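You operate a simulated robot arm through the tools that you are given. There is no shell and no other tool.

The job below is to be done with a simulated robot arm. You get a single attempt, and the scene is never put back.

TASK
Brush the mud off the black shoe, then polish its toe cap with black polish.
Fine: dark brush for mud, round brush for polish, both put back; lid on the felt mat meanwhile, tin closed after. Set down upright: small dark brush, round brush. A coat counts when it lies all over at full strength: go over it till it gets no stronger. What is to be rubbed or washed off counts as gone when no trace of it is left.

The check looks at the end state, three seconds after you hand in, the way a careful person would. Anything else that was tipped, shoved, dropped, spilled or broken makes it a failure. A push-on lid holds only when it is set on centred and level and pressed home; a screw cap is set on level and turned clockwise until tight.

THE ROBOT
A 6-joint arm with a fingered hand, fixed in place. Base frame: the origin is at the foot of the arm, x ahead of it, y to its left, z up; the work surface is at about z = 0.875. Lengths are in m, angles in rad, forces in N, time in s.
With the tool pointing down near the work surface it reaches from about 0.26 to 0.68 m from the base axis. Its first joint turns from -2.897 to 2.897 rad. Payload 4 kg.
The TCP is the grasp point between the finger pads, 0.026 m short of the fingertips. In the tool frame z runs along the fingers and y along their closing line. The gripper opens to 0.148 m. The gripper's body begins 0.073 m behind the TCP. The gripper is a hand of 3 fingers: y runs from the thumb to the fingers, the wrist lies at [0, 0, -0.239] in the tool frame, and closing takes about 1.5 s.
Orientation is that of the tool frame in the base frame, as [roll, pitch, yaw] about the fixed x, y, z axes, in that order (R = Rz(yaw) Ry(pitch) Rx(roll)). With the fingers straight down and closing along the base's y, the tool's x points along the base's -x, its y along +y and its z along -z.

THE INTERFACE
- The arm moves only by the tool nudge_tool. Its argument "motion" is a list of rows, each an object (a shift or turn left out is 0, a gripper value left out holds the last) with "slide": the shift along the base's x, y, z in mm, a list of three; "rot": the turn, a rotation vector about the base's x, y, z in degrees, a list of three. In form: [{"slide": [tx, ty, tz], "rot": [rx, ry, rz]}, ...]. A call has 1 to 20 rows; each row shifts and turns the commanded pose from where the row before left it. "jaw" is the opening in per cent of the stroke, from 0 (shut) to 100 (fully open), set as the call begins (left out, the last holds). Each row takes 0.2 s and may step no farther than 0.05 m and 0.15 rad from the row before; otherwise, or with a gripper value out of range, the whole call is refused. Where a pose cannot be reached the arm comes as near as it can. A force on the tool above 50 N (or 10 N above the force at the start of the call, whichever is more), or a blocked arm, ends the call early, and 0.2 s more pass. Each finger travels about 0.153 m/s and halts on what it meets, pressing with about 25 N; the grip force reading is that of the motor and also rises with nothing between the fingers. The clock runs only during rows and for 0.2 s after the last one: add rows that do not move to give the fingers time. It gives the time, the measured TCP pose, the force on the tool (base axes), the opening and the grip force at its end, in the units of the frame above (readings bear some noise), with the torque about the TCP (base axes, N m) and any sound that the robot's microphone picked up.
- Cameras (640 x 400 px; columns grow to the right, rows downward): "scene" is fixed at [0.2178, 0.5019, 1.6771]; the picture's right is [-0.67, -0.74, 0.00], its down [-0.67, 0.61, -0.42] and it looks along [0.31, -0.28, -0.91] (base axes); focal length 235 px, centre (320, 200). "wrist" rides on the gripper at [0.068, -0.039, -0.09] in the tool frame; the picture's right is [0.50, 0.87, 0.00], its down [-0.65, 0.38, -0.65] and it looks along [-0.57, 0.33, 0.76] (tool axes); focal length 222 px, centre (320, 200). There is no depth. A picture from a camera that has moved, and an enlarged one, comes with that camera's place and axes in the base frame and with its lens.
- get_image(camera): a new picture of that camera. It takes no simulated time.
- slide_trunk(by): slides the trunk up (or, below 0, down) by that many m; the arm rides with it, the base frame stays. It gives what a move gives, with no picture.
- set_fingers(finger1, finger2, thumb_bend): sets how far each is bent, from 0 (flat) to 100 (curled in); at 30 the hand is open as for a grip, at 70 the pads meet at the TCP. One left out holds its place. A second passes; each finger stops where it meets its share of the squeeze, and holds until it gets a number again. A gripper value or a shape takes the hand back. It gives what a move gives, with no picture; readings hold the bend of each and the force on the fingers (four entries, about 0 where the hand has none), thumb and palm.
- set_grasp(shape): the hand has 3 fingers and takes this shape, open, in about a second: jaw (thumb against the fingers, like two jaws); tri (thumb and two fingers); tip (a fingertip pinch); poke (one finger out to press); point (the index stretched); flat (the hand flat); cup (the hand cupped); fist (a fist). The gripper value then closes the fingers along that shape, each until it touches; the sizes above hold for jaw. It gives what a move gives, with no picture.
- zoom(camera, box): a new picture of the part [left, top, right, bottom] of that camera's present view, enlarged. It takes no simulated time.
- hand_in(): hands the job in; it is judged then, once.

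Places have to be worked out from the pictures, the camera data and where the tool is seen. Open the gripper and draw the arm clear of the work before you hand the job in, unless the task says otherwise.

The tools are called by a JSON object that holds its "fn" and its "kwargs". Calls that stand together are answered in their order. nudge_tool: Moves the arm, as the interface text tells. Its arguments: {"type":"object","properties":{"motion":{"type":"array"},"jaw":{"type":"number"}},"required":["motion"]} The other tools are called the same way: slide_trunk (by) slides the trunk up or down; set_grasp (shape) gives the hand a shape; set_fingers (finger1, finger2, thumb_bend) moves the fingers one by one; get_image (camera) takes a picture; zoom (camera, box) takes an enlarged picture of a part of a camera's view; hand_in () hands the job in.

At the start:

```text
time: 0.0
tcp_pos: [0.3934, 0.0905, 1.306]
ee_rot: [-3.141, 0.0, 3.14]
wrist_force: [0.4, 0.2, 0.0]
ft_torque: [0.0, -0.03, -0.01]
gripper_width: 0.1477
gripper_force: 0.0
shape: jaw
bend: [30.0, 30.0, 30.0]
finger forces: [0.0, 0.0, 0.1, 0.0, 0.1, 0.0]
trunk travel left (down, up): [-0.275, 0.042]
```

scene: 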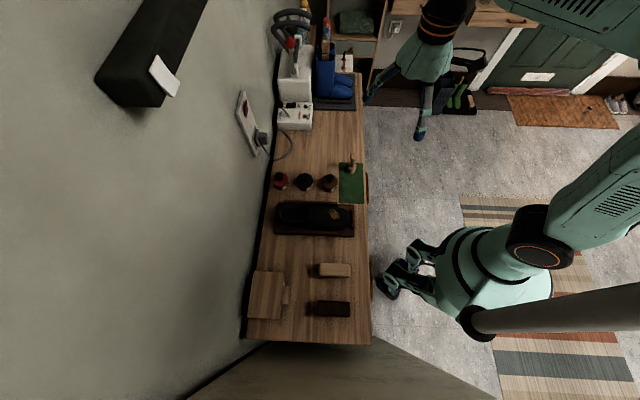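
wrist: 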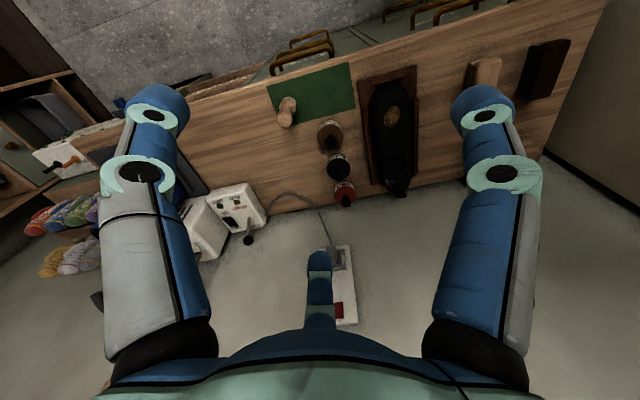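

The first pictures show a bench with the shoe, two block brushes, three tins, a green mat with a small round brush on it. I zoom in to see the details before moving.

{"fn": "zoom", "kwargs": {"camera": "scene", "box": [240, 140, 400, 240]}}

{"fn": "zoom", "kwargs": {"camera": "scene", "box": [240, 240, 400, 340]}}

{"fn": "zoom", "kwargs": {"camera": "wrist", "box": [240, 50, 440, 210]}}

{"fn": "zoom", "kwargs": {"camera": "wrist", "box": [420, 20, 620, 160]}}

```text
4.00 times, centred on (320, 190) of scene
camera zoom: at [0.2178, 0.5019, 1.6771], right [-0.67, -0.74, 0.0], down [-0.67, 0.61, -0.42], along [0.31, -0.28, -0.91], focal length 939 px, centre (320, 240)
```

zoom: 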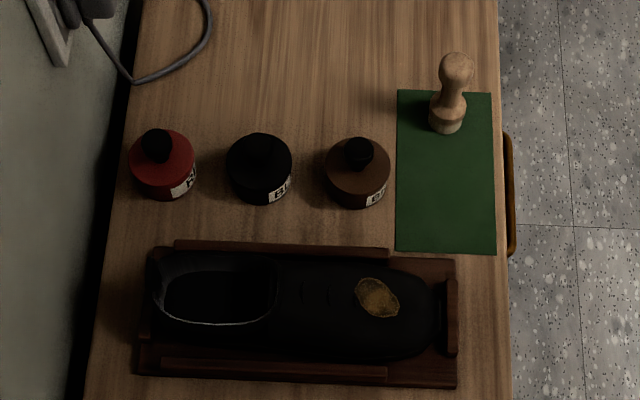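

```text
4.00 times, centred on (320, 290) of scene
camera zoom: at [0.2178, 0.5019, 1.6771], right [-0.67, -0.74, 0.0], down [-0.67, 0.61, -0.42], along [0.31, -0.28, -0.91], focal length 939 px, centre (320, -160)
```

zoom: 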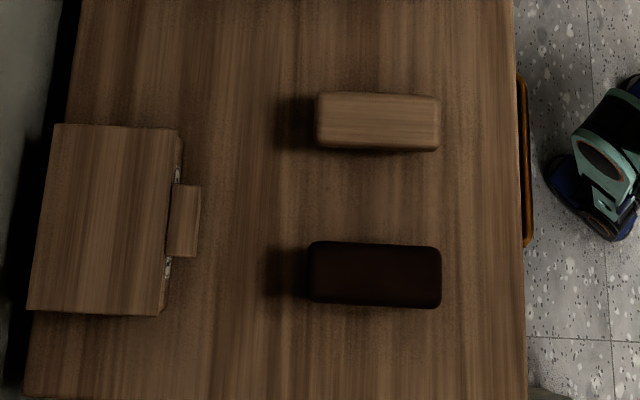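

```text
2.50 times, centred on (340, 130) of wrist
camera zoom: at [0.3258, 0.0512, 1.3971], right [-0.5, 0.87, 0.0], down [0.65, 0.38, 0.65], along [0.57, 0.33, -0.76], focal length 555 px, centre (270, 375)
```

zoom: 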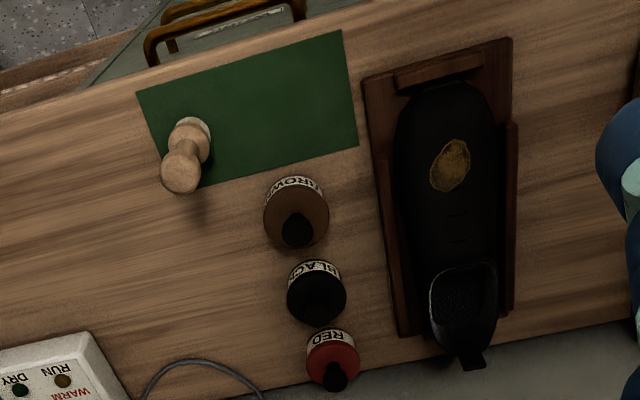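

```text
2.86 times, centred on (520, 90) of wrist
camera zoom: at [0.3258, 0.0512, 1.3971], right [-0.5, 0.87, 0.0], down [0.65, 0.38, 0.65], along [0.57, 0.33, -0.76], focal length 635 px, centre (-251, 514)
```

zoom: 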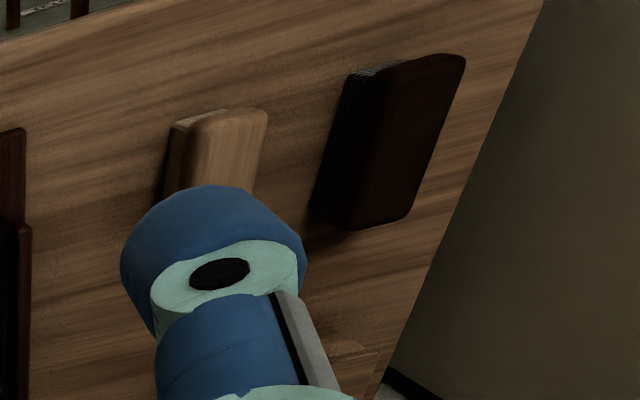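

The bench is turned 45° to the base; the dark brush lies near (0.19, 0.47), the mud near (0.40, 0.27, 0.93), the black tin near (0.577, 0.255). I turn the tool 45° so it closes across the brush, and move toward it for a closer look.

{"fn": "nudge_tool", "kwargs": {"motion": [{"slide": [-20, 31, -15], "rot": [0, 0, 4.5]}, {"slide": [-20, 31, -15], "rot": [0, 0, 4.5]}, {"slide": [-20, 31, -15], "rot": [0, 0, 4.5]}, {"slide": [-20, 31, -15], "rot": [0, 0, 4.5]}, {"slide": [-20, 31, -15], "rot": [0, 0, 4.5]}, {"slide": [-20, 31, -15], "rot": [0, 0, 4.5]}, {"slide": [-20, 31, -15], "rot": [0, 0, 4.5]}, {"slide": [-20, 31, -15], "rot": [0, 0, 4.5]}, {"slide": [-20, 31, -15], "rot": [0, 0, 4.5]}, {"slide": [-20, 31, -15], "rot": [0, 0, 4.5]}]}}

{"fn": "get_image", "kwargs": {"camera": "wrist"}}

{"fn": "get_image", "kwargs": {"camera": "scene"}}

```text
time: 2.4
tcp_pos: [0.2325, 0.3732, 1.1637]
ee_rot: [3.139, 0.021, -2.458]
wrist_force: [0.3, -0.4, -0.9]
ft_torque: [0.05, -0.04, -0.02]
gripper_width: 0.1479
gripper_force: 0.0
shape: jaw
bend: [30.0, 30.0, 30.0]
finger forces: [0.1, 0.1, 0.0, 0.0, 0.0, 0.1]
trunk travel left (down, up): [-0.275, 0.042]
stopped in row 10: the arm was blocked; the commanded pose is now the measured one
```

```text
taken
camera wrist: at [0.2036, 0.2993, 1.2547], right [-0.93, 0.36, -0.01], down [0.26, 0.7, 0.67], along [0.24, 0.62, -0.74], focal length 222 px, centre (320, 200)
```

wrist: 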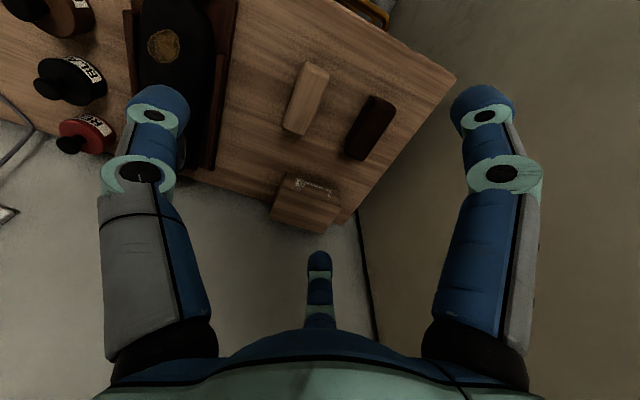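

```text
taken
```

scene: 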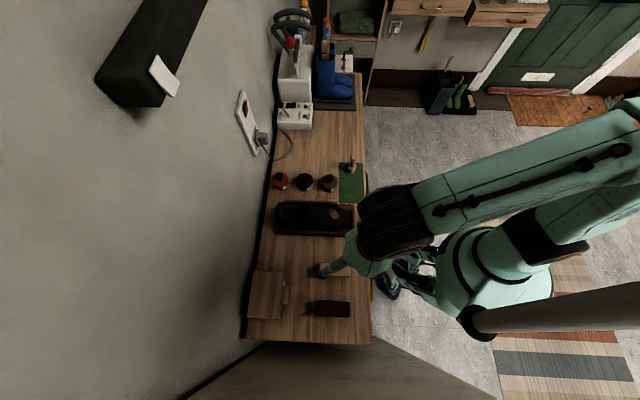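

The last row stopped with yaw at about 39° instead of 45°, with almost no force. I test which part is limited by trying a small pure rotation first.

{"fn": "nudge_tool", "kwargs": {"motion": [{"rot": [0, 0, 3]}, {"rot": [0, 0, 2.8]}, {}]}}

```text
time: 3.2
tcp_pos: [0.2321, 0.3759, 1.1637]
ee_rot: [-3.14, 0.017, -2.357]
wrist_force: [0.3, 0.0, 0.4]
ft_torque: [0.02, 0.02, 0.01]
gripper_width: 0.1479
gripper_force: 0.0
shape: jaw
bend: [30.0, 30.0, 30.0]
finger forces: [0.0, 0.1, 0.0, 0.1, 0.0, 0.0]
trunk travel left (down, up): [-0.275, 0.042]
```

Pure rotation works, so the earlier stop was only lag; I will use smaller steps. I level the tool and move on toward the dark brush.

{"fn": "nudge_tool", "kwargs": {"motion": [{"slide": [-8, 16, -15], "rot": [-0.7, 0.7, 0]}, {"slide": [-8, 16, -15]}, {"slide": [-8, 16, -15]}, {"slide": [-8, 16, -15]}, {"slide": [-8, 16, -15]}, {}]}}

{"fn": "get_image", "kwargs": {"camera": "wrist"}}

{"fn": "zoom", "kwargs": {"camera": "scene", "box": [240, 240, 400, 340]}}

```text
time: 4.6
tcp_pos: [0.1863, 0.4604, 1.0834]
ee_rot: [-3.137, -0.01, -2.341]
wrist_force: [1.0, 0.5, -0.3]
ft_torque: [0.07, -0.02, -0.01]
gripper_width: 0.1479
gripper_force: 0.1
shape: jaw
bend: [30.0, 30.0, 30.0]
finger forces: [0.1, 0.1, 0.0, 0.1, 0.0, 0.0]
trunk travel left (down, up): [-0.275, 0.042]
```

```text
taken
camera wrist: at [0.1677, 0.3857, 1.1747], right [-0.97, 0.24, 0.0], down [0.19, 0.74, 0.65], along [0.15, 0.63, -0.76], focal length 222 px, centre (320, 200)
```

wrist: 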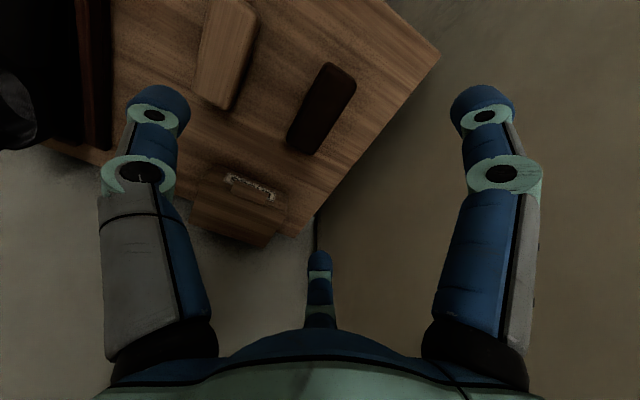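

```text
4.00 times, centred on (320, 290) of scene
camera zoom: at [0.2178, 0.5019, 1.6771], right [-0.67, -0.74, 0.0], down [-0.67, 0.61, -0.42], along [0.31, -0.28, -0.91], focal length 939 px, centre (320, -160)
```

zoom: 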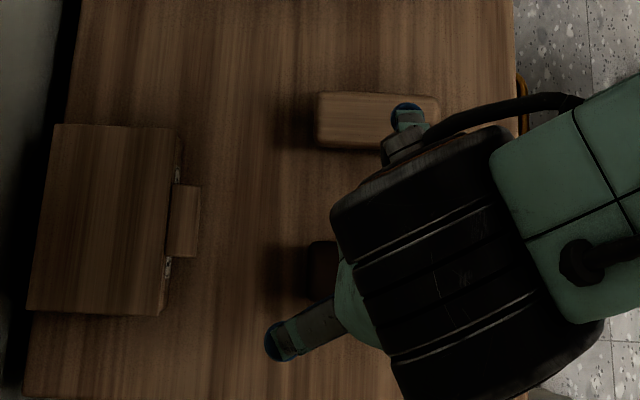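

The hand seems to have fingers 120° apart. I check settling and close the jaws in free air to see how the fingers move.

{"fn": "nudge_tool", "kwargs": {"motion": [{}, {}, {}, {}, {}], "jaw": 30}}

{"fn": "get_image", "kwargs": {"camera": "wrist"}}

{"fn": "zoom", "kwargs": {"camera": "scene", "box": [260, 220, 420, 340]}}

```text
time: 5.8
tcp_pos: [0.1884, 0.4598, 1.0848]
ee_rot: [-3.139, -0.011, -2.341]
wrist_force: [-0.9, 0.8, 0.2]
ft_torque: [0.01, -0.03, 0.01]
gripper_width: 0.0448
gripper_force: 0.0
shape: jaw
bend: [77.0, 77.0, 70.0]
finger forces: [0.0, 0.1, 0.1, 0.0, 0.0, 0.1]
trunk travel left (down, up): [-0.275, 0.042]
```

```text
taken
camera wrist: at [0.1677, 0.3861, 1.1751], right [-0.97, 0.24, 0.0], down [0.19, 0.74, 0.65], along [0.16, 0.63, -0.76], focal length 222 px, centre (320, 200)
```

wrist: 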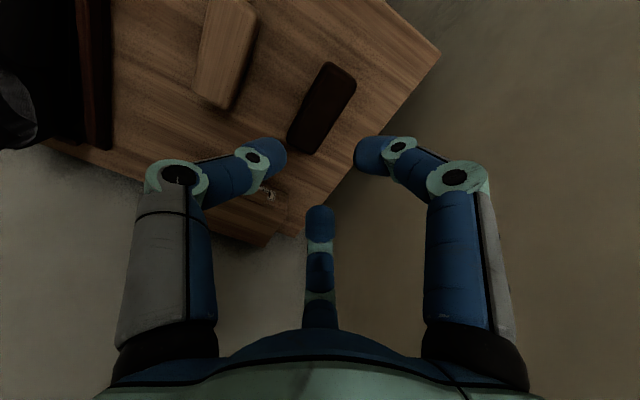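

```text
3.33 times, centred on (340, 280) of scene
camera zoom: at [0.2178, 0.5019, 1.6771], right [-0.67, -0.74, 0.0], down [-0.67, 0.61, -0.42], along [0.31, -0.28, -0.91], focal length 783 px, centre (253, -67)
```

zoom: 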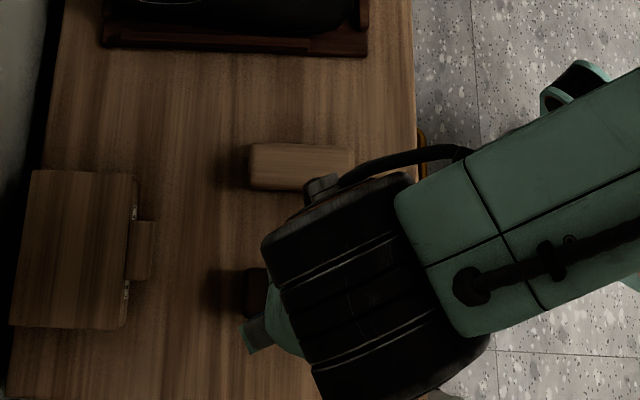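

The three fingers close radially, 120° apart, each to about half the stated width. I zoom on the dark brush to find its height and where the bristles end.

{"fn": "zoom", "kwargs": {"camera": "wrist", "box": [250, 40, 400, 170]}}

{"fn": "zoom", "kwargs": {"camera": "wrist", "box": [160, 0, 300, 120]}}

```text
3.08 times, centred on (325, 105) of wrist
camera zoom: at [0.1677, 0.3861, 1.1751], right [-0.97, 0.24, 0.0], down [0.19, 0.74, 0.65], along [0.16, 0.63, -0.76], focal length 684 px, centre (305, 492)
```

zoom: 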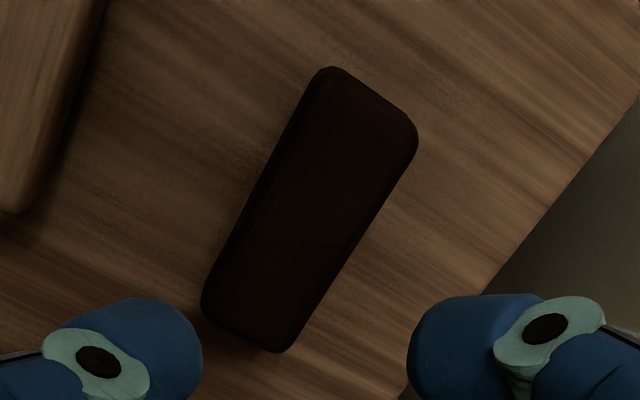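

```text
3.33 times, centred on (230, 60) of wrist
camera zoom: at [0.1677, 0.3861, 1.1751], right [-0.97, 0.24, 0.0], down [0.19, 0.74, 0.65], along [0.16, 0.63, -0.76], focal length 740 px, centre (620, 667)
```

zoom: 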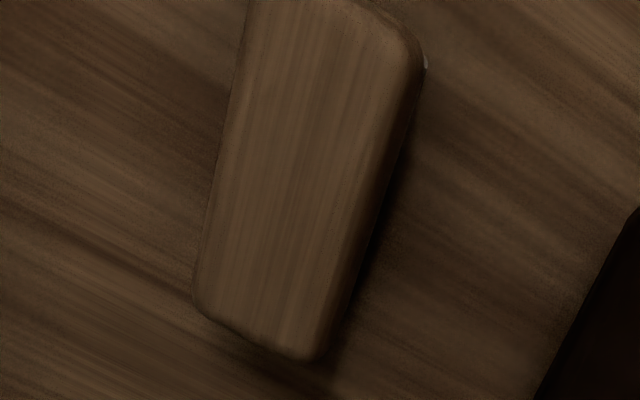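

The dark brush top is about 36 mm above the bench, centred near (0.189, 0.4705), long side along the bench's depth. Before gripping, I go look at the shoe from closer to learn its shape.

{"fn": "nudge_tool", "kwargs": {"motion": [{"slide": [11, -21, 0]}, {"slide": [11, -21, 0]}, {"slide": [11, -21, 0]}, {"slide": [11, -21, 0]}, {"slide": [11, -21, 0]}, {"slide": [11, -21, 0]}, {"slide": [11, -21, 0]}, {"slide": [11, -21, 0]}, {"slide": [11, -21, 0]}, {"slide": [11, -21, 0]}, {"slide": [11, -21, 0]}, {"slide": [11, -21, 0]}, {"slide": [11, -21, 0]}, {"slide": [11, -21, 0]}, {"slide": [11, -21, 0]}, {"slide": [11, -21, 0]}, {}]}}

{"fn": "get_image", "kwargs": {"camera": "wrist"}}

{"fn": "zoom", "kwargs": {"camera": "scene", "box": [260, 180, 380, 255]}}

```text
time: 9.4
tcp_pos: [0.3661, 0.1224, 1.0834]
ee_rot: [-3.139, -0.009, -2.34]
wrist_force: [0.6, 0.5, -0.5]
ft_torque: [0.02, 0.03, 0.03]
gripper_width: 0.0447
gripper_force: 0.2
shape: jaw
bend: [77.0, 77.0, 70.0]
finger forces: [0.0, 0.0, 0.1, 0.1, 0.0, 0.0]
trunk travel left (down, up): [-0.275, 0.042]
```

```text
taken
camera wrist: at [0.3469, 0.0483, 1.1748], right [-0.97, 0.24, 0.0], down [0.19, 0.74, 0.65], along [0.16, 0.63, -0.76], focal length 222 px, centre (320, 200)
```

wrist: 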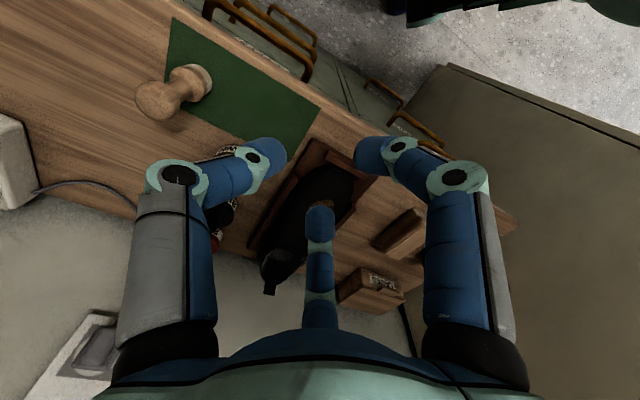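

```text
5.33 times, centred on (320, 218) of scene
camera zoom: at [0.2178, 0.5019, 1.6771], right [-0.67, -0.74, 0.0], down [-0.67, 0.61, -0.42], along [0.31, -0.28, -0.91], focal length 1252 px, centre (320, 107)
```

zoom: 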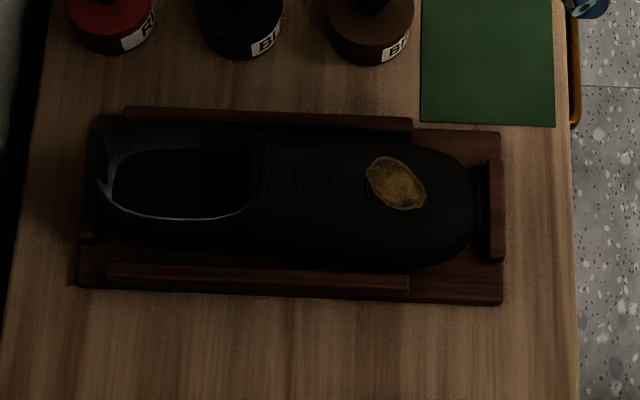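

The shoe is in a tray with side rails and a toe stop; the mud is around (397,182) in this zoom. I zoom tighter on toe and mud to find seams of the toe cap.

{"fn": "zoom", "kwargs": {"camera": "scene", "box": [315, 200, 360, 235]}}

{"fn": "zoom", "kwargs": {"camera": "wrist", "box": [240, 120, 380, 220]}}

```text
11.43 times, centred on (338, 218) of scene
camera zoom: at [0.2178, 0.5019, 1.6771], right [-0.67, -0.74, 0.0], down [-0.67, 0.61, -0.42], along [0.31, -0.28, -0.91], focal length 2683 px, centre (120, 0)
```

zoom: 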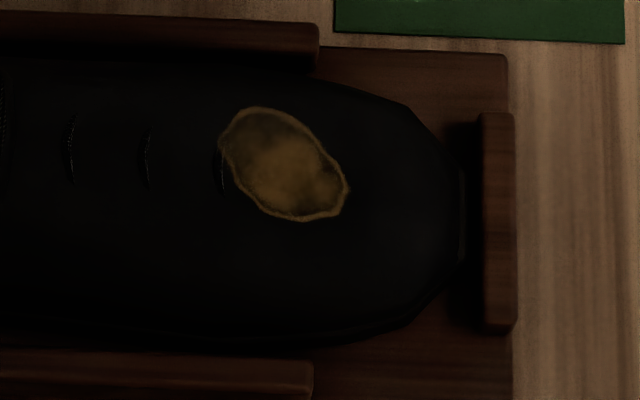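

```text
4.00 times, centred on (310, 170) of wrist
camera zoom: at [0.3469, 0.0483, 1.1748], right [-0.97, 0.24, 0.0], down [0.19, 0.74, 0.65], along [0.16, 0.63, -0.76], focal length 888 px, centre (360, 320)
```

zoom: 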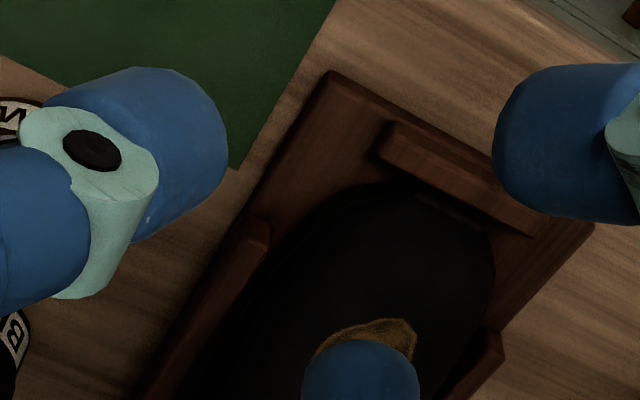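

The shoe's details are clear enough. Now I open the hand to 78 % and go above the dark brush, leveling the small tilt on the way.

{"fn": "nudge_tool", "kwargs": {"motion": [{"slide": [-10.8, 20.9, -4], "rot": [0.36, -0.36, -0.9]}, {"slide": [-10.8, 20.9, -4]}, {"slide": [-10.8, 20.9, -4]}, {"slide": [-10.8, 20.9, -4]}, {"slide": [-10.8, 20.9, -4]}, {"slide": [-10.8, 20.9, -4]}, {"slide": [-10.8, 20.9, -4]}, {"slide": [-10.8, 20.9, -4]}, {"slide": [-10.8, 20.9, -4]}, {"slide": [-10.8, 20.9, -4]}, {"slide": [-10.8, 20.9, -4]}, {"slide": [-10.8, 20.9, -4]}, {"slide": [-10.8, 20.9, -4]}, {"slide": [-10.8, 20.9, -4]}, {"slide": [-10.8, 20.9, -4]}, {"slide": [-10.8, 20.9, -4]}, {"slide": [-10.8, 20.9, -4]}, {}, {}], "jaw": 78}}

{"fn": "get_image", "kwargs": {"camera": "wrist"}}

```text
time: 13.4
tcp_pos: [0.1807, 0.4815, 1.0147]
ee_rot: [-3.138, -0.002, -2.357]
wrist_force: [1.1, 0.8, -0.6]
ft_torque: [-0.01, 0.0, -0.01]
gripper_width: 0.1154
gripper_force: 0.0
shape: jaw
bend: [26.0, 26.0, 51.0]
finger forces: [0.0, 0.0, 0.1, 0.0, 0.0, 0.1]
trunk travel left (down, up): [-0.275, 0.042]
```

```text
taken
camera wrist: at [0.1594, 0.4054, 1.1051], right [-0.97, 0.26, 0.0], down [0.2, 0.73, 0.65], along [0.17, 0.63, -0.76], focal length 222 px, centre (320, 200)
```

wrist: 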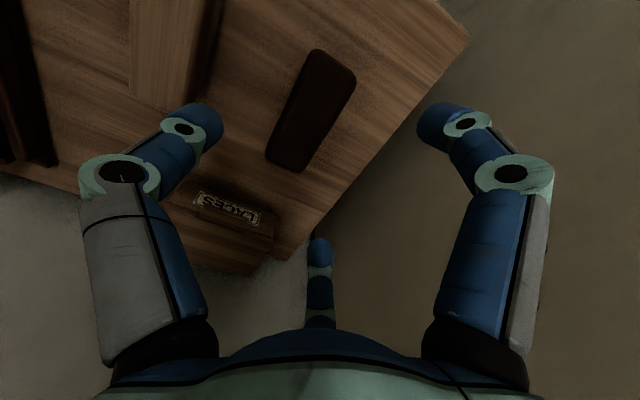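

The tips sit about 28 mm below the TCP even when curled, so contact happens near the fingertips. I zoom to fix the brush's position more exactly.

{"fn": "zoom", "kwargs": {"camera": "wrist", "box": [250, 40, 370, 180]}}

{"fn": "zoom", "kwargs": {"camera": "scene", "box": [300, 260, 360, 330]}}

```text
2.86 times, centred on (310, 110) of wrist
camera zoom: at [0.1594, 0.4054, 1.1051], right [-0.97, 0.26, 0.0], down [0.2, 0.73, 0.65], along [0.17, 0.63, -0.76], focal length 635 px, centre (349, 457)
```

zoom: 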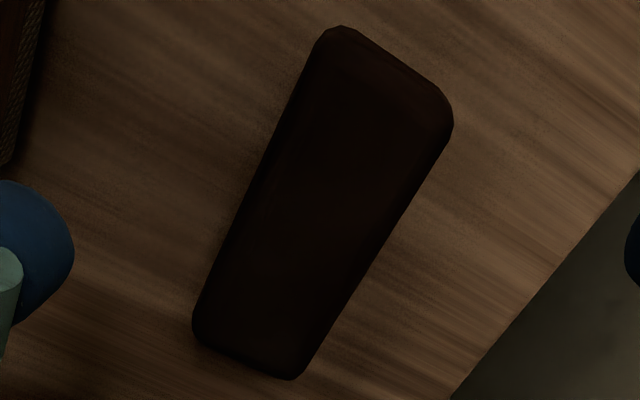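

```text
5.71 times, centred on (330, 295) of scene
camera zoom: at [0.2178, 0.5019, 1.6771], right [-0.67, -0.74, 0.0], down [-0.67, 0.61, -0.42], along [0.31, -0.28, -0.91], focal length 1342 px, centre (263, -343)
```

zoom: 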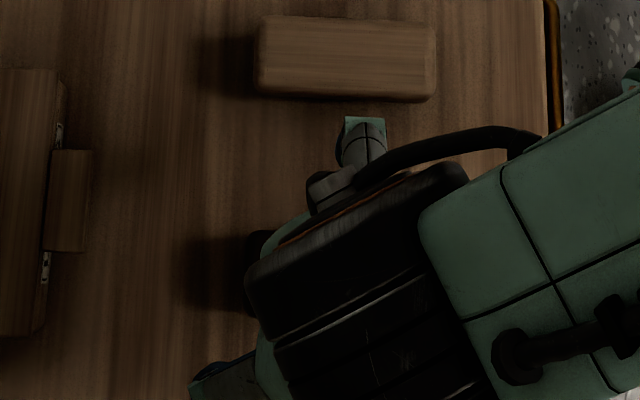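

Best estimate for the brush centre is (0.191, 0.472), top near 0.92. I shift slightly and descend to about z = 0.955 to look again.

{"fn": "nudge_tool", "kwargs": {"motion": [{"slide": [3, -2.5, -20]}, {"slide": [0, 0, -20]}, {"slide": [0, 0, -20]}, {}, {}]}}

{"fn": "get_image", "kwargs": {"camera": "wrist"}}

```text
time: 14.6
tcp_pos: [0.1837, 0.4777, 0.9557]
ee_rot: [-3.138, -0.001, -2.356]
wrist_force: [0.0, 0.5, -0.1]
ft_torque: [-0.03, 0.0, 0.0]
gripper_width: 0.1153
gripper_force: 0.0
shape: jaw
bend: [26.0, 26.0, 51.0]
finger forces: [0.0, 0.1, 0.0, 0.0, 0.0, 0.0]
trunk travel left (down, up): [-0.275, 0.042]
```

```text
taken
camera wrist: at [0.163, 0.4028, 1.0466], right [-0.97, 0.26, 0.0], down [0.2, 0.73, 0.65], along [0.17, 0.63, -0.76], focal length 222 px, centre (320, 200)
```

wrist: 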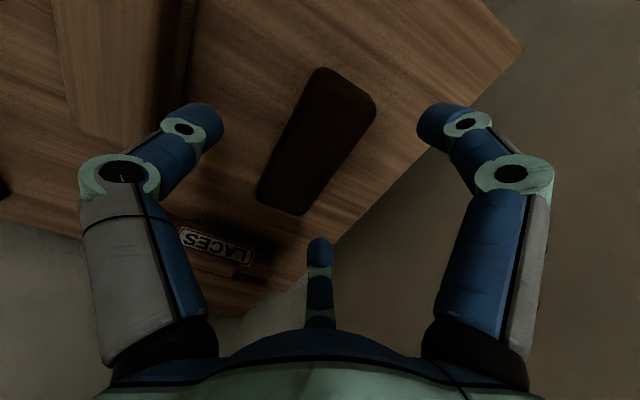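

I zoom to refine the brush corners from this height.

{"fn": "zoom", "kwargs": {"camera": "wrist", "box": [240, 50, 400, 230]}}

```text
2.22 times, centred on (320, 140) of wrist
camera zoom: at [0.163, 0.4028, 1.0466], right [-0.97, 0.26, 0.0], down [0.2, 0.73, 0.65], along [0.17, 0.63, -0.76], focal length 494 px, centre (320, 333)
```

zoom: 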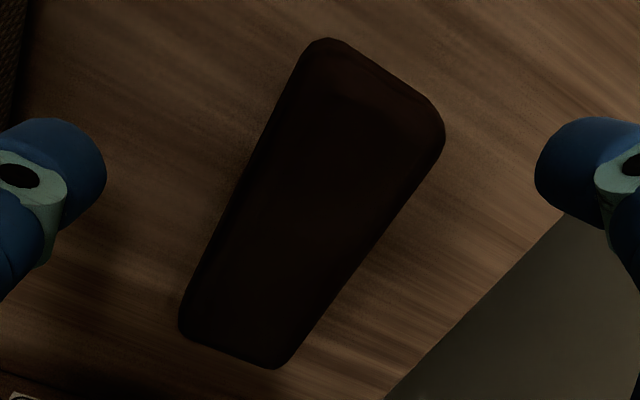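

The brush centre works out to (0.1897, 0.4722), 96 × 40 mm, top at about 0.922. I descend to z ≈ 0.925 so the fingertips meet the block, then close.

{"fn": "nudge_tool", "kwargs": {"motion": [{"slide": [-0.7, 1, -15]}, {"slide": [0, 0, -15.5]}, {}, {}]}}

{"fn": "nudge_tool", "kwargs": {"motion": [{}, {}, {}, {}, {}, {}], "jaw": 20}}

{"fn": "get_image", "kwargs": {"camera": "wrist"}}

```text
time: 15.6
tcp_pos: [0.1841, 0.4772, 0.9255]
ee_rot: [-3.137, -0.002, -2.357]
wrist_force: [0.4, 0.0, -0.1]
ft_torque: [0.03, 0.0, -0.01]
gripper_width: 0.1152
gripper_force: 0.0
shape: jaw
bend: [26.0, 26.0, 51.0]
finger forces: [0.1, 0.0, 0.0, 0.0, 0.0, 0.0]
trunk travel left (down, up): [-0.275, 0.042]
```

```text
time: 17.0
tcp_pos: [0.1833, 0.4775, 0.9255]
ee_rot: [-3.138, -0.002, -2.355]
wrist_force: [-0.5, 0.4, 2.6]
ft_torque: [-0.01, 0.0, -0.01]
gripper_width: 0.0399
gripper_force: 25.0
shape: jaw
bend: [79.0, 79.0, 70.0]
finger forces: [17.2, 16.9, 0.0, 0.0, 30.1, 0.1]
trunk travel left (down, up): [-0.275, 0.042]
```

```text
taken
camera wrist: at [0.1626, 0.4026, 1.0159], right [-0.97, 0.26, 0.0], down [0.2, 0.73, 0.65], along [0.17, 0.63, -0.76], focal length 222 px, centre (320, 200)
```

wrist: 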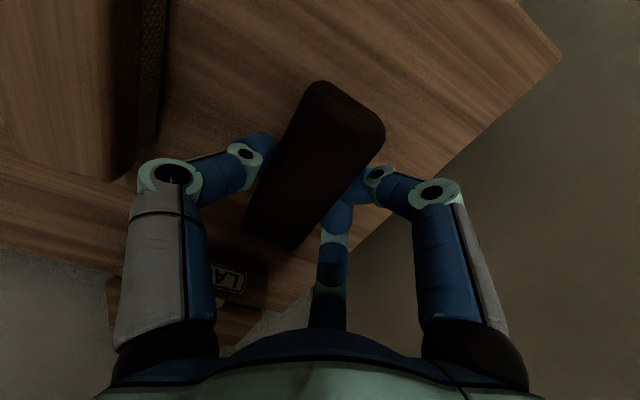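

The hand holds the brush: width 39.9 mm, about 30 N thumb against 17 + 17 N. The release pose to return to is TCP (0.1833, 0.4775, 0.9255). Now I lift it straight up.

{"fn": "nudge_tool", "kwargs": {"motion": [{"slide": [0, 0, 10]}, {"slide": [0, 0, 15]}, {"slide": [0, 0, 20]}, {"slide": [0, 0, 20]}, {"slide": [0, 0, 20]}, {}]}}

{"fn": "get_image", "kwargs": {"camera": "wrist"}}

{"fn": "zoom", "kwargs": {"camera": "scene", "box": [280, 230, 400, 340]}}

```text
time: 18.4
tcp_pos: [0.1824, 0.478, 1.0103]
ee_rot: [-3.138, -0.002, -2.356]
wrist_force: [-0.2, -0.5, -0.3]
ft_torque: [0.03, 0.01, -0.02]
gripper_width: 0.0397
gripper_force: 25.1
shape: jaw
bend: [79.0, 79.0, 70.0]
finger forces: [17.0, 16.7, 0.1, 0.0, 29.9, 0.1]
trunk travel left (down, up): [-0.275, 0.042]
```

```text
taken
camera wrist: at [0.1616, 0.4037, 1.1013], right [-0.97, 0.26, 0.0], down [0.2, 0.73, 0.65], along [0.17, 0.63, -0.76], focal length 222 px, centre (320, 200)
```

wrist: 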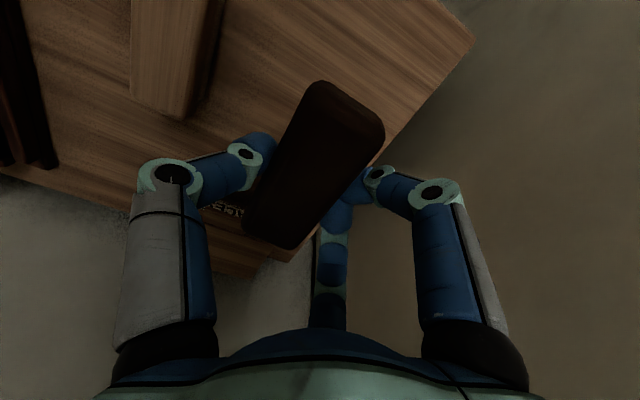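

```text
3.64 times, centred on (340, 285) of scene
camera zoom: at [0.2178, 0.5019, 1.6771], right [-0.67, -0.74, 0.0], down [-0.67, 0.61, -0.42], along [0.31, -0.28, -0.91], focal length 854 px, centre (247, -109)
```

zoom: 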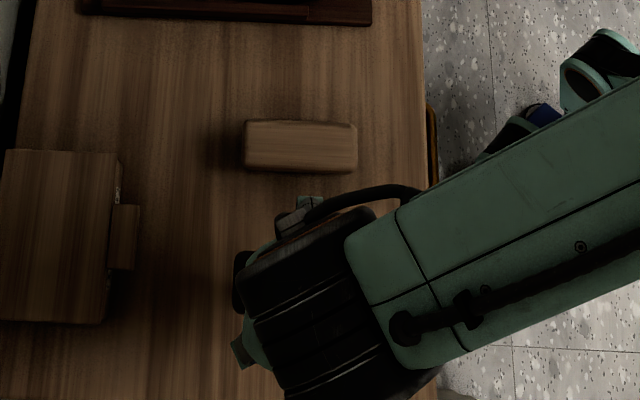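

The brush is held square (centre about 11 mm off the tool axis toward the thumb, bristle bottom about 50 mm below the TCP). I carry it over to above the mud at about (0.401, 0.269).

{"fn": "nudge_tool", "kwargs": {"motion": [{"slide": [17.5, -16.8, 2]}, {"slide": [17.5, -16.8, 2]}, {"slide": [17.5, -16.8, 2]}, {"slide": [17.5, -16.8, 2]}, {"slide": [17.5, -16.8, 2]}, {"slide": [17.5, -16.8, 2]}, {"slide": [17.5, -16.8, 2]}, {"slide": [17.5, -16.8, 2]}, {"slide": [17.5, -16.8, 2]}, {"slide": [17.5, -16.8, 2]}, {"slide": [17.5, -16.8, 0]}, {"slide": [17.5, -16.8, 0]}, {}, {}]}}

{"fn": "get_image", "kwargs": {"camera": "wrist"}}

{"fn": "zoom", "kwargs": {"camera": "scene", "box": [260, 160, 400, 260]}}

```text
time: 21.4
tcp_pos: [0.3917, 0.2767, 1.0298]
ee_rot: [-3.138, -0.001, -2.357]
wrist_force: [0.4, 0.1, -0.7]
ft_torque: [-0.01, 0.02, -0.01]
gripper_width: 0.0397
gripper_force: 24.5
shape: jaw
bend: [79.0, 79.0, 70.0]
finger forces: [17.5, 17.1, 0.1, 0.0, 30.0, 0.0]
trunk travel left (down, up): [-0.275, 0.042]
```

```text
taken
camera wrist: at [0.3709, 0.2014, 1.1212], right [-0.97, 0.26, 0.0], down [0.2, 0.73, 0.65], along [0.17, 0.63, -0.76], focal length 222 px, centre (320, 200)
```

wrist: 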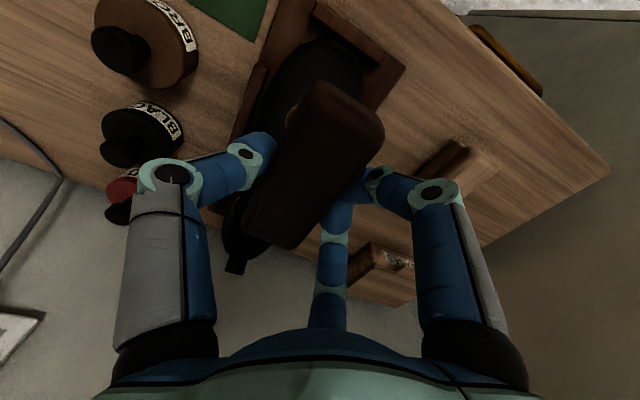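

```text
4.00 times, centred on (330, 210) of scene
camera zoom: at [0.2178, 0.5019, 1.6771], right [-0.67, -0.74, 0.0], down [-0.67, 0.61, -0.42], along [0.31, -0.28, -0.91], focal length 939 px, centre (280, 160)
```

zoom: 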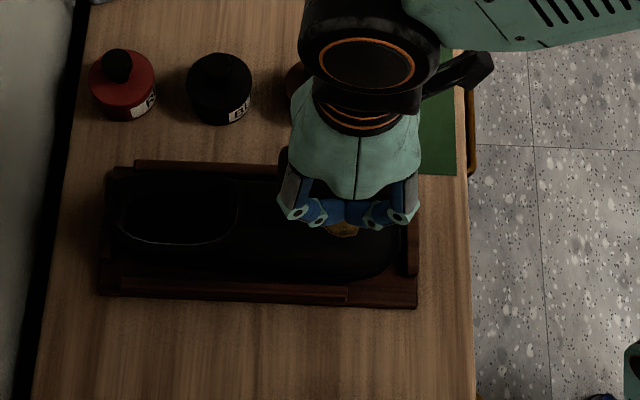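

Brush is above the mud with a little of it showing by the front. I descend to just above the expected contact height (TCP about 0.978).

{"fn": "nudge_tool", "kwargs": {"motion": [{"slide": [0, 0, -15]}, {"slide": [0, 0, -15]}, {"slide": [0, 0, -10]}, {"slide": [0, 0, -4]}, {}, {}]}}

{"fn": "zoom", "kwargs": {"camera": "scene", "box": [300, 190, 370, 240]}}

{"fn": "zoom", "kwargs": {"camera": "wrist", "box": [220, 40, 420, 260]}}

```text
time: 22.8
tcp_pos: [0.3913, 0.2768, 0.9867]
ee_rot: [-3.137, -0.001, -2.354]
wrist_force: [-0.1, -0.9, -0.2]
ft_torque: [0.0, 0.02, 0.03]
gripper_width: 0.0396
gripper_force: 25.3
shape: jaw
bend: [79.0, 79.0, 70.0]
finger forces: [17.5, 17.1, 0.0, 0.0, 29.9, 0.0]
trunk travel left (down, up): [-0.275, 0.042]
```

```text
8.00 times, centred on (335, 215) of scene
camera zoom: at [0.2178, 0.5019, 1.6771], right [-0.67, -0.74, 0.0], down [-0.67, 0.61, -0.42], along [0.31, -0.28, -0.91], focal length 1878 px, centre (200, 80)
```

zoom: 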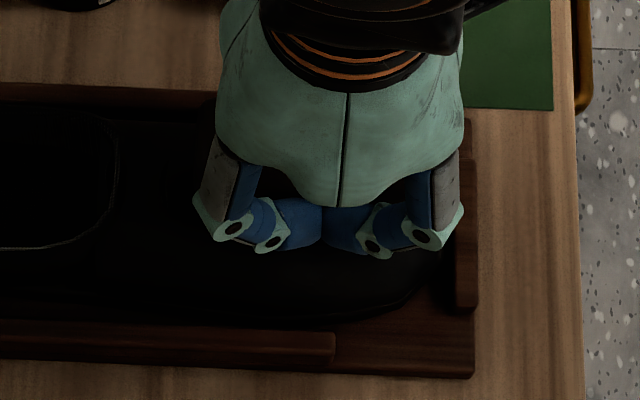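

```text
1.82 times, centred on (320, 150) of wrist
camera zoom: at [0.3711, 0.2015, 1.0777], right [-0.97, 0.26, 0.0], down [0.2, 0.73, 0.65], along [0.17, 0.63, -0.76], focal length 404 px, centre (320, 291)
```

zoom: 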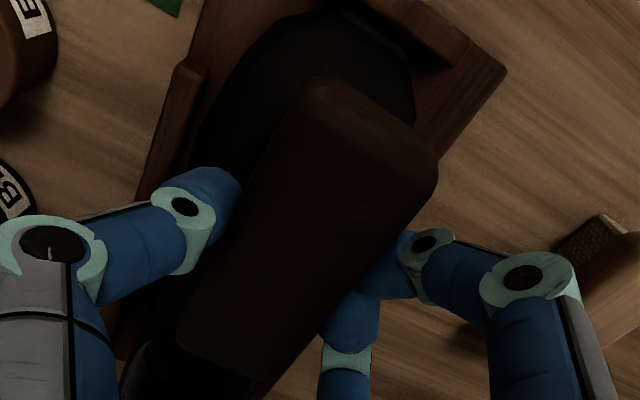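

No contact yet at TCP z = 0.9867. I lower in 2 mm steps and watch the force.

{"fn": "nudge_tool", "kwargs": {"motion": [{"slide": [0, 0, -2]}, {"slide": [0, 0, -2]}, {"slide": [0, 0, -2]}, {"slide": [0, 0, -2]}, {}]}}

```text
time: 24.0
tcp_pos: [0.3919, 0.2764, 0.9775]
ee_rot: [-3.139, -0.001, -2.357]
wrist_force: [-1.2, -1.4, 3.3]
ft_torque: [0.04, -0.17, -0.06]
gripper_width: 0.0395
gripper_force: 24.8
shape: jaw
bend: [79.0, 79.0, 70.0]
finger forces: [18.0, 19.7, 0.0, 0.1, 29.7, 0.1]
trunk travel left (down, up): [-0.275, 0.042]
```

Contact is at 3.3 N and the torque says the rear end touches first, so the vamp slopes up rearward. I lift a bit, tilt the brush about 7° to match, and press again.

{"fn": "nudge_tool", "kwargs": {"motion": [{"slide": [0, 0, 6]}, {"slide": [-2, -2, 0], "rot": [2.5, -2.5, 0]}, {"slide": [-2, -2, 0], "rot": [2.5, -2.5, 0]}, {"slide": [0, 0, -3]}, {"slide": [0, 0, -2]}, {"slide": [0, 0, -2]}, {}, {}]}}

```text
time: 25.8
tcp_pos: [0.3878, 0.2718, 0.9774]
ee_rot: [-3.137, 0.122, -2.356]
wrist_force: [-0.4, 0.0, -0.4]
ft_torque: [-0.02, 0.01, 0.02]
gripper_width: 0.0391
gripper_force: 24.6
shape: jaw
bend: [79.0, 79.0, 70.0]
finger forces: [19.4, 18.1, 0.0, 0.1, 29.7, 0.1]
trunk travel left (down, up): [-0.275, 0.042]
```

No contact at this height with the tilt. I continue down in small steps.

{"fn": "nudge_tool", "kwargs": {"motion": [{"slide": [0, 0, -1.5]}, {"slide": [0, 0, -1.5]}, {"slide": [0, 0, -1.5]}, {}]}}

```text
time: 26.8
tcp_pos: [0.3874, 0.2724, 0.9738]
ee_rot: [-3.138, 0.125, -2.358]
wrist_force: [0.7, 0.6, 13.7]
ft_torque: [-0.16, -0.27, -0.02]
gripper_width: 0.0394
gripper_force: 25.1
shape: jaw
bend: [79.0, 79.0, 70.0]
finger forces: [19.7, 19.9, 0.0, 0.0, 29.9, 0.0]
trunk travel left (down, up): [-0.275, 0.042]
```

13.7 N now, with the pressure near the brush's middle. I ease off slightly and stroke back and forth along the shoe, following the slope.

{"fn": "nudge_tool", "kwargs": {"motion": [{"slide": [0, 0, 0.7]}, {"slide": [6, 6, 1.0]}, {"slide": [6, 6, 1.0]}, {"slide": [-6, -6, -1.0]}, {"slide": [-6, -6, -1.0]}, {"slide": [-6, -6, -1.0]}, {"slide": [-6, -6, -1.0]}, {"slide": [6, 6, 1.0]}, {"slide": [6, 6, 1.0]}, {"slide": [6, 6, 1.0]}, {"slide": [6, 6, 1.0]}, {"slide": [-6, -6, -1.0]}, {"slide": [-6, -6, -1.0]}, {"slide": [-6, -6, -1.0]}, {"slide": [-6, -6, -1.0]}, {"slide": [6, 6, 1.0]}, {"slide": [6, 6, 1.0]}, {}]}}

{"fn": "zoom", "kwargs": {"camera": "scene", "box": [300, 190, 370, 240]}}

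```text
time: 30.6
tcp_pos: [0.3895, 0.2718, 0.9735]
ee_rot: [-3.137, 0.121, -2.356]
wrist_force: [0.4, 0.1, 1.0]
ft_torque: [0.02, -0.05, -0.02]
gripper_width: 0.0389
gripper_force: 25.0
shape: jaw
bend: [79.0, 79.0, 70.0]
finger forces: [19.7, 19.6, 0.1, 0.0, 30.1, 0.0]
trunk travel left (down, up): [-0.275, 0.042]
```

```text
8.00 times, centred on (335, 215) of scene
camera zoom: at [0.2178, 0.5019, 1.6771], right [-0.67, -0.74, 0.0], down [-0.67, 0.61, -0.42], along [0.31, -0.28, -0.91], focal length 1878 px, centre (200, 80)
```

zoom: 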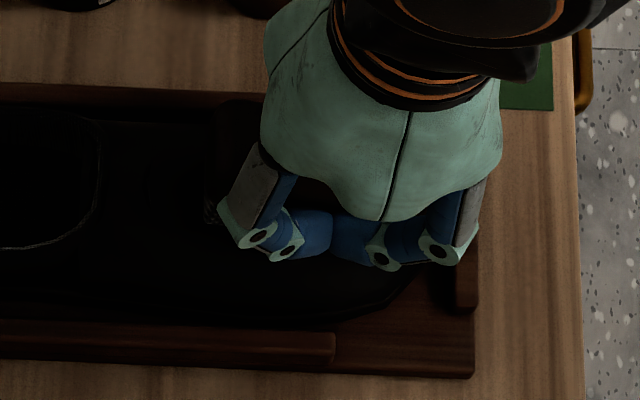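

Force at the end was only about 1 N. I lift to see how much mud remains.

{"fn": "nudge_tool", "kwargs": {"motion": [{"slide": [0, 0, 15]}, {"slide": [-10, 10, 20]}, {"slide": [-15, 15, 20]}, {"slide": [-15, 15, 0]}, {"slide": [-15, 15, 0]}, {}]}}

{"fn": "zoom", "kwargs": {"camera": "scene", "box": [300, 190, 370, 240]}}

{"fn": "get_image", "kwargs": {"camera": "wrist"}}

```text
time: 32.0
tcp_pos: [0.3332, 0.327, 1.0278]
ee_rot: [-3.137, 0.122, -2.356]
wrist_force: [-0.2, -0.8, -1.3]
ft_torque: [0.0, -0.01, 0.04]
gripper_width: 0.0393
gripper_force: 25.3
shape: jaw
bend: [79.0, 79.0, 70.0]
finger forces: [20.0, 19.3, 0.0, 0.1, 29.8, 0.1]
trunk travel left (down, up): [-0.275, 0.042]
```

```text
8.00 times, centred on (335, 215) of scene
camera zoom: at [0.2178, 0.5019, 1.6771], right [-0.67, -0.74, 0.0], down [-0.67, 0.61, -0.42], along [0.31, -0.28, -0.91], focal length 1878 px, centre (200, 80)
```

zoom: 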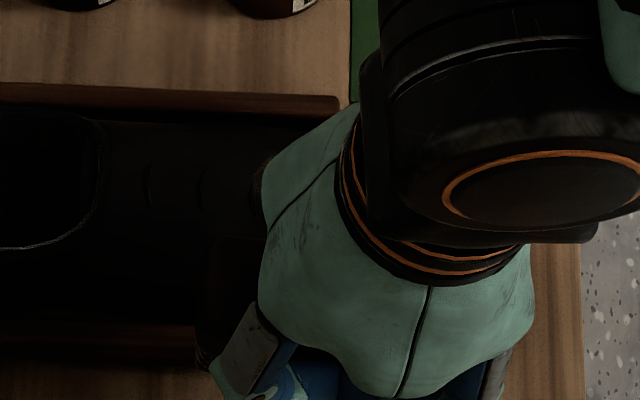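

```text
taken
camera wrist: at [0.305, 0.2448, 1.1098], right [-0.96, 0.26, -0.06], down [0.14, 0.67, 0.73], along [0.23, 0.69, -0.68], focal length 222 px, centre (320, 200)
```

wrist: 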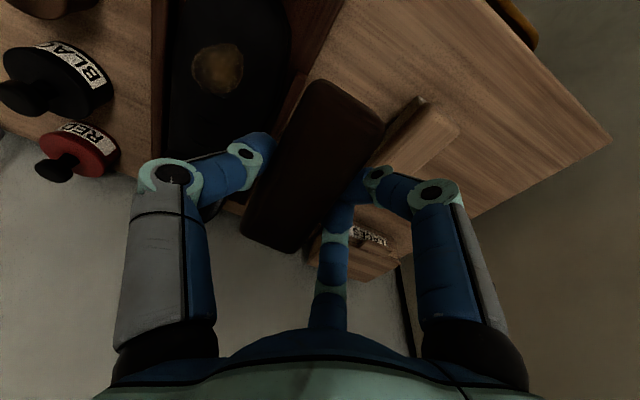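

The mud is visible in the wrist view; I zoom on it to compare with before.

{"fn": "zoom", "kwargs": {"camera": "wrist", "box": [160, 0, 300, 130]}}

```text
3.08 times, centred on (230, 65) of wrist
camera zoom: at [0.305, 0.2448, 1.1098], right [-0.96, 0.26, -0.06], down [0.14, 0.67, 0.73], along [0.23, 0.69, -0.68], focal length 684 px, centre (597, 615)
```

zoom: 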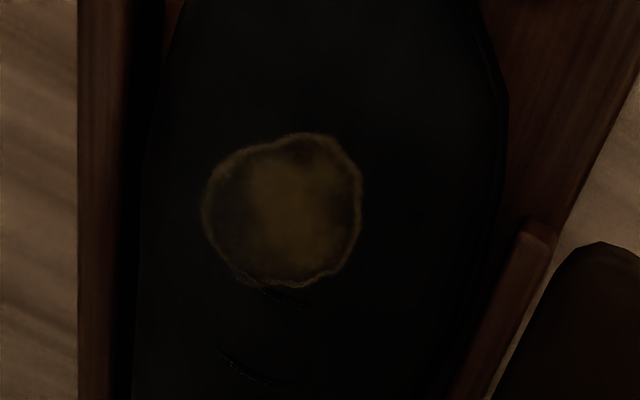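

The mud looks weaker but is still there everywhere, so the brushing works and needs more pressure and passes. I go back over it and press again.

{"fn": "nudge_tool", "kwargs": {"motion": [{"slide": [19, -17.5, 0]}, {"slide": [19, -17.5, 0]}, {"slide": [19, -17.4, -10]}, {"slide": [0, 0, -20]}, {"slide": [0, 0, -13]}, {"slide": [0, 0, -6]}, {"slide": [0, 0, -4]}, {}, {}]}}

```text
time: 34.0
tcp_pos: [0.3915, 0.2746, 0.976]
ee_rot: [-3.138, 0.122, -2.356]
wrist_force: [0.7, 0.5, -1.3]
ft_torque: [-0.01, 0.02, 0.0]
gripper_width: 0.0392
gripper_force: 24.9
shape: jaw
bend: [79.0, 79.0, 70.0]
finger forces: [20.0, 19.5, 0.0, 0.0, 29.7, 0.0]
trunk travel left (down, up): [-0.275, 0.042]
```

{"fn": "nudge_tool", "kwargs": {"motion": [{"slide": [0, 0, -1.5]}, {"slide": [0, 0, -1.0]}, {"slide": [0, 0, -1.0]}, {}]}}

```text
time: 35.0
tcp_pos: [0.3885, 0.2756, 0.9723]
ee_rot: [-3.139, 0.124, -2.357]
wrist_force: [0.4, 0.5, 12.9]
ft_torque: [-0.19, -0.32, -0.02]
gripper_width: 0.0389
gripper_force: 25.2
shape: jaw
bend: [79.0, 79.0, 70.0]
finger forces: [20.4, 20.4, 0.1, 0.1, 30.8, 0.0]
trunk travel left (down, up): [-0.275, 0.042]
```

12.9 N at z = 0.9723. I stroke in place with this pressure, in short calls so I can watch the force at the stroke ends.

{"fn": "nudge_tool", "kwargs": {"motion": [{"slide": [6, 6, 1.0]}, {"slide": [6, 6, 1.0]}]}}

{"fn": "nudge_tool", "kwargs": {"motion": [{"slide": [-6, -6, -1.0]}, {"slide": [-6, -6, -1.0]}, {"slide": [-6, -6, -1.0]}, {"slide": [-6, -6, -1.0]}]}}

```text
time: 35.6
tcp_pos: [0.4003, 0.2863, 0.9748]
ee_rot: [-3.138, 0.125, -2.357]
wrist_force: [-6.1, -7.4, 18.2]
ft_torque: [-0.46, -0.26, -0.25]
gripper_width: 0.0393
gripper_force: 24.4
shape: jaw
bend: [79.0, 79.0, 70.0]
finger forces: [21.9, 21.1, 0.1, 0.0, 32.0, 0.0]
trunk travel left (down, up): [-0.275, 0.042]
```

```text
time: 36.6
tcp_pos: [0.377, 0.2626, 0.9678]
ee_rot: [-3.139, 0.12, -2.356]
wrist_force: [0.6, -0.1, 6.1]
ft_torque: [-0.1, -0.14, -0.01]
gripper_width: 0.0391
gripper_force: 25.4
shape: jaw
bend: [79.0, 79.0, 70.0]
finger forces: [21.2, 21.9, 0.1, 0.0, 31.0, 0.0]
trunk travel left (down, up): [-0.275, 0.042]
```

Forces run from 6 N at the front to 18 N at the rear with sliding friction, which is fine. I continue with several strokes.

{"fn": "nudge_tool", "kwargs": {"motion": [{"slide": [6, 6, 1.1]}, {"slide": [6, 6, 1.1]}, {"slide": [6, 6, 1.1]}, {"slide": [6, 6, 1.1]}, {"slide": [-6, -6, -1.1]}, {"slide": [-6, -6, -1.1]}, {"slide": [-6, -6, -1.1]}, {"slide": [-6, -6, -1.1]}, {"slide": [6, 6, 1.1]}, {"slide": [6, 6, 1.1]}, {"slide": [6, 6, 1.1]}, {"slide": [6, 6, 1.1]}, {"slide": [-6, -6, -1.1]}, {"slide": [-6, -6, -1.1]}, {"slide": [-6, -6, -1.1]}, {"slide": [-6, -6, -1.1]}]}}

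{"fn": "nudge_tool", "kwargs": {"motion": [{"slide": [0, 0, 15]}, {"slide": [-10, 10, 20]}, {"slide": [-15, 15, 20]}, {"slide": [-15, 15, 0]}, {"slide": [-15, 15, 0]}, {}]}}

{"fn": "zoom", "kwargs": {"camera": "wrist", "box": [140, 0, 280, 130]}}

```text
time: 40.0
tcp_pos: [0.3773, 0.2622, 0.9692]
ee_rot: [-3.137, 0.12, -2.356]
wrist_force: [-0.8, 0.4, 0.1]
ft_torque: [0.02, 0.0, 0.03]
gripper_width: 0.0393
gripper_force: 24.9
shape: jaw
bend: [79.0, 79.0, 70.0]
finger forces: [21.5, 22.2, 0.0, 0.0, 30.3, 0.0]
trunk travel left (down, up): [-0.275, 0.042]
```

```text
time: 41.4
tcp_pos: [0.3226, 0.3159, 1.0259]
ee_rot: [-3.137, 0.123, -2.356]
wrist_force: [0.1, -1.2, -0.9]
ft_torque: [0.03, 0.03, 0.0]
gripper_width: 0.039
gripper_force: 24.8
shape: jaw
bend: [79.0, 79.0, 70.0]
finger forces: [21.7, 21.8, 0.0, 0.0, 30.1, 0.0]
trunk travel left (down, up): [-0.275, 0.042]
```

```text
3.08 times, centred on (210, 65) of wrist
camera zoom: at [0.2949, 0.2343, 1.1072], right [-0.96, 0.26, -0.06], down [0.14, 0.67, 0.73], along [0.23, 0.69, -0.68], focal length 684 px, centre (658, 615)
```

zoom: 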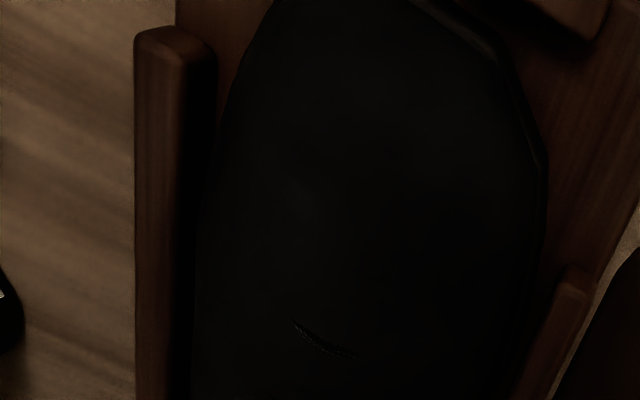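

The mud looks gone. I zoom closer to look for faint traces.

{"fn": "zoom", "kwargs": {"camera": "wrist", "box": [180, 20, 260, 80]}}

{"fn": "zoom", "kwargs": {"camera": "wrist", "box": [175, 60, 265, 130]}}

{"fn": "zoom", "kwargs": {"camera": "scene", "box": [315, 200, 360, 235]}}

```text
6.67 times, centred on (220, 50) of wrist
camera zoom: at [0.2949, 0.2343, 1.1072], right [-0.96, 0.26, -0.06], down [0.14, 0.67, 0.73], along [0.23, 0.69, -0.68], focal length 1481 px, centre (987, 1200)
```

zoom: 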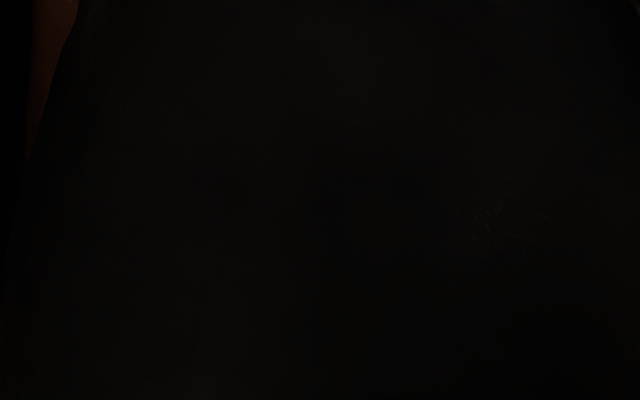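

```text
5.71 times, centred on (220, 95) of wrist
camera zoom: at [0.2949, 0.2343, 1.1072], right [-0.96, 0.26, -0.06], down [0.14, 0.67, 0.73], along [0.23, 0.69, -0.68], focal length 1269 px, centre (891, 800)
```

zoom: 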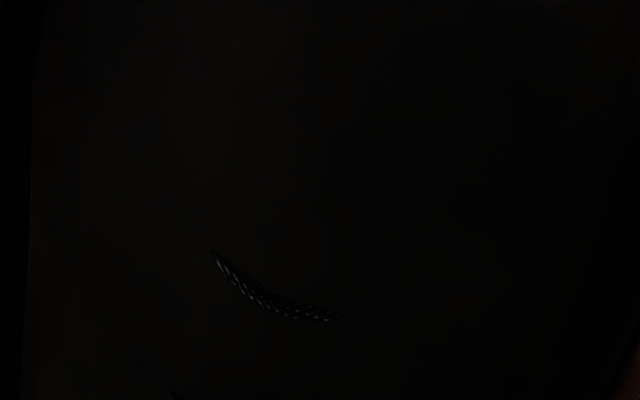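

```text
11.43 times, centred on (338, 218) of scene
camera zoom: at [0.2178, 0.5019, 1.6771], right [-0.67, -0.74, 0.0], down [-0.67, 0.61, -0.42], along [0.31, -0.28, -0.91], focal length 2683 px, centre (120, 0)
```

zoom: 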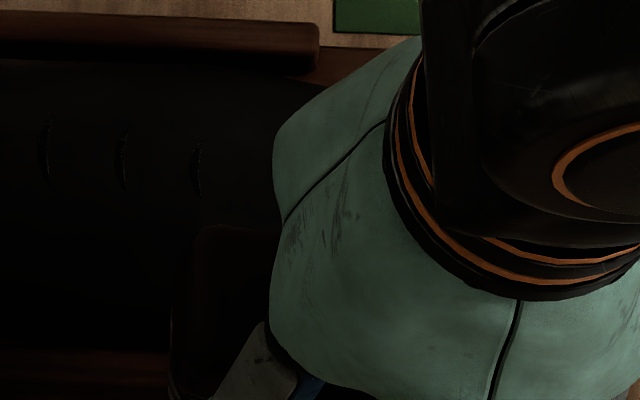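

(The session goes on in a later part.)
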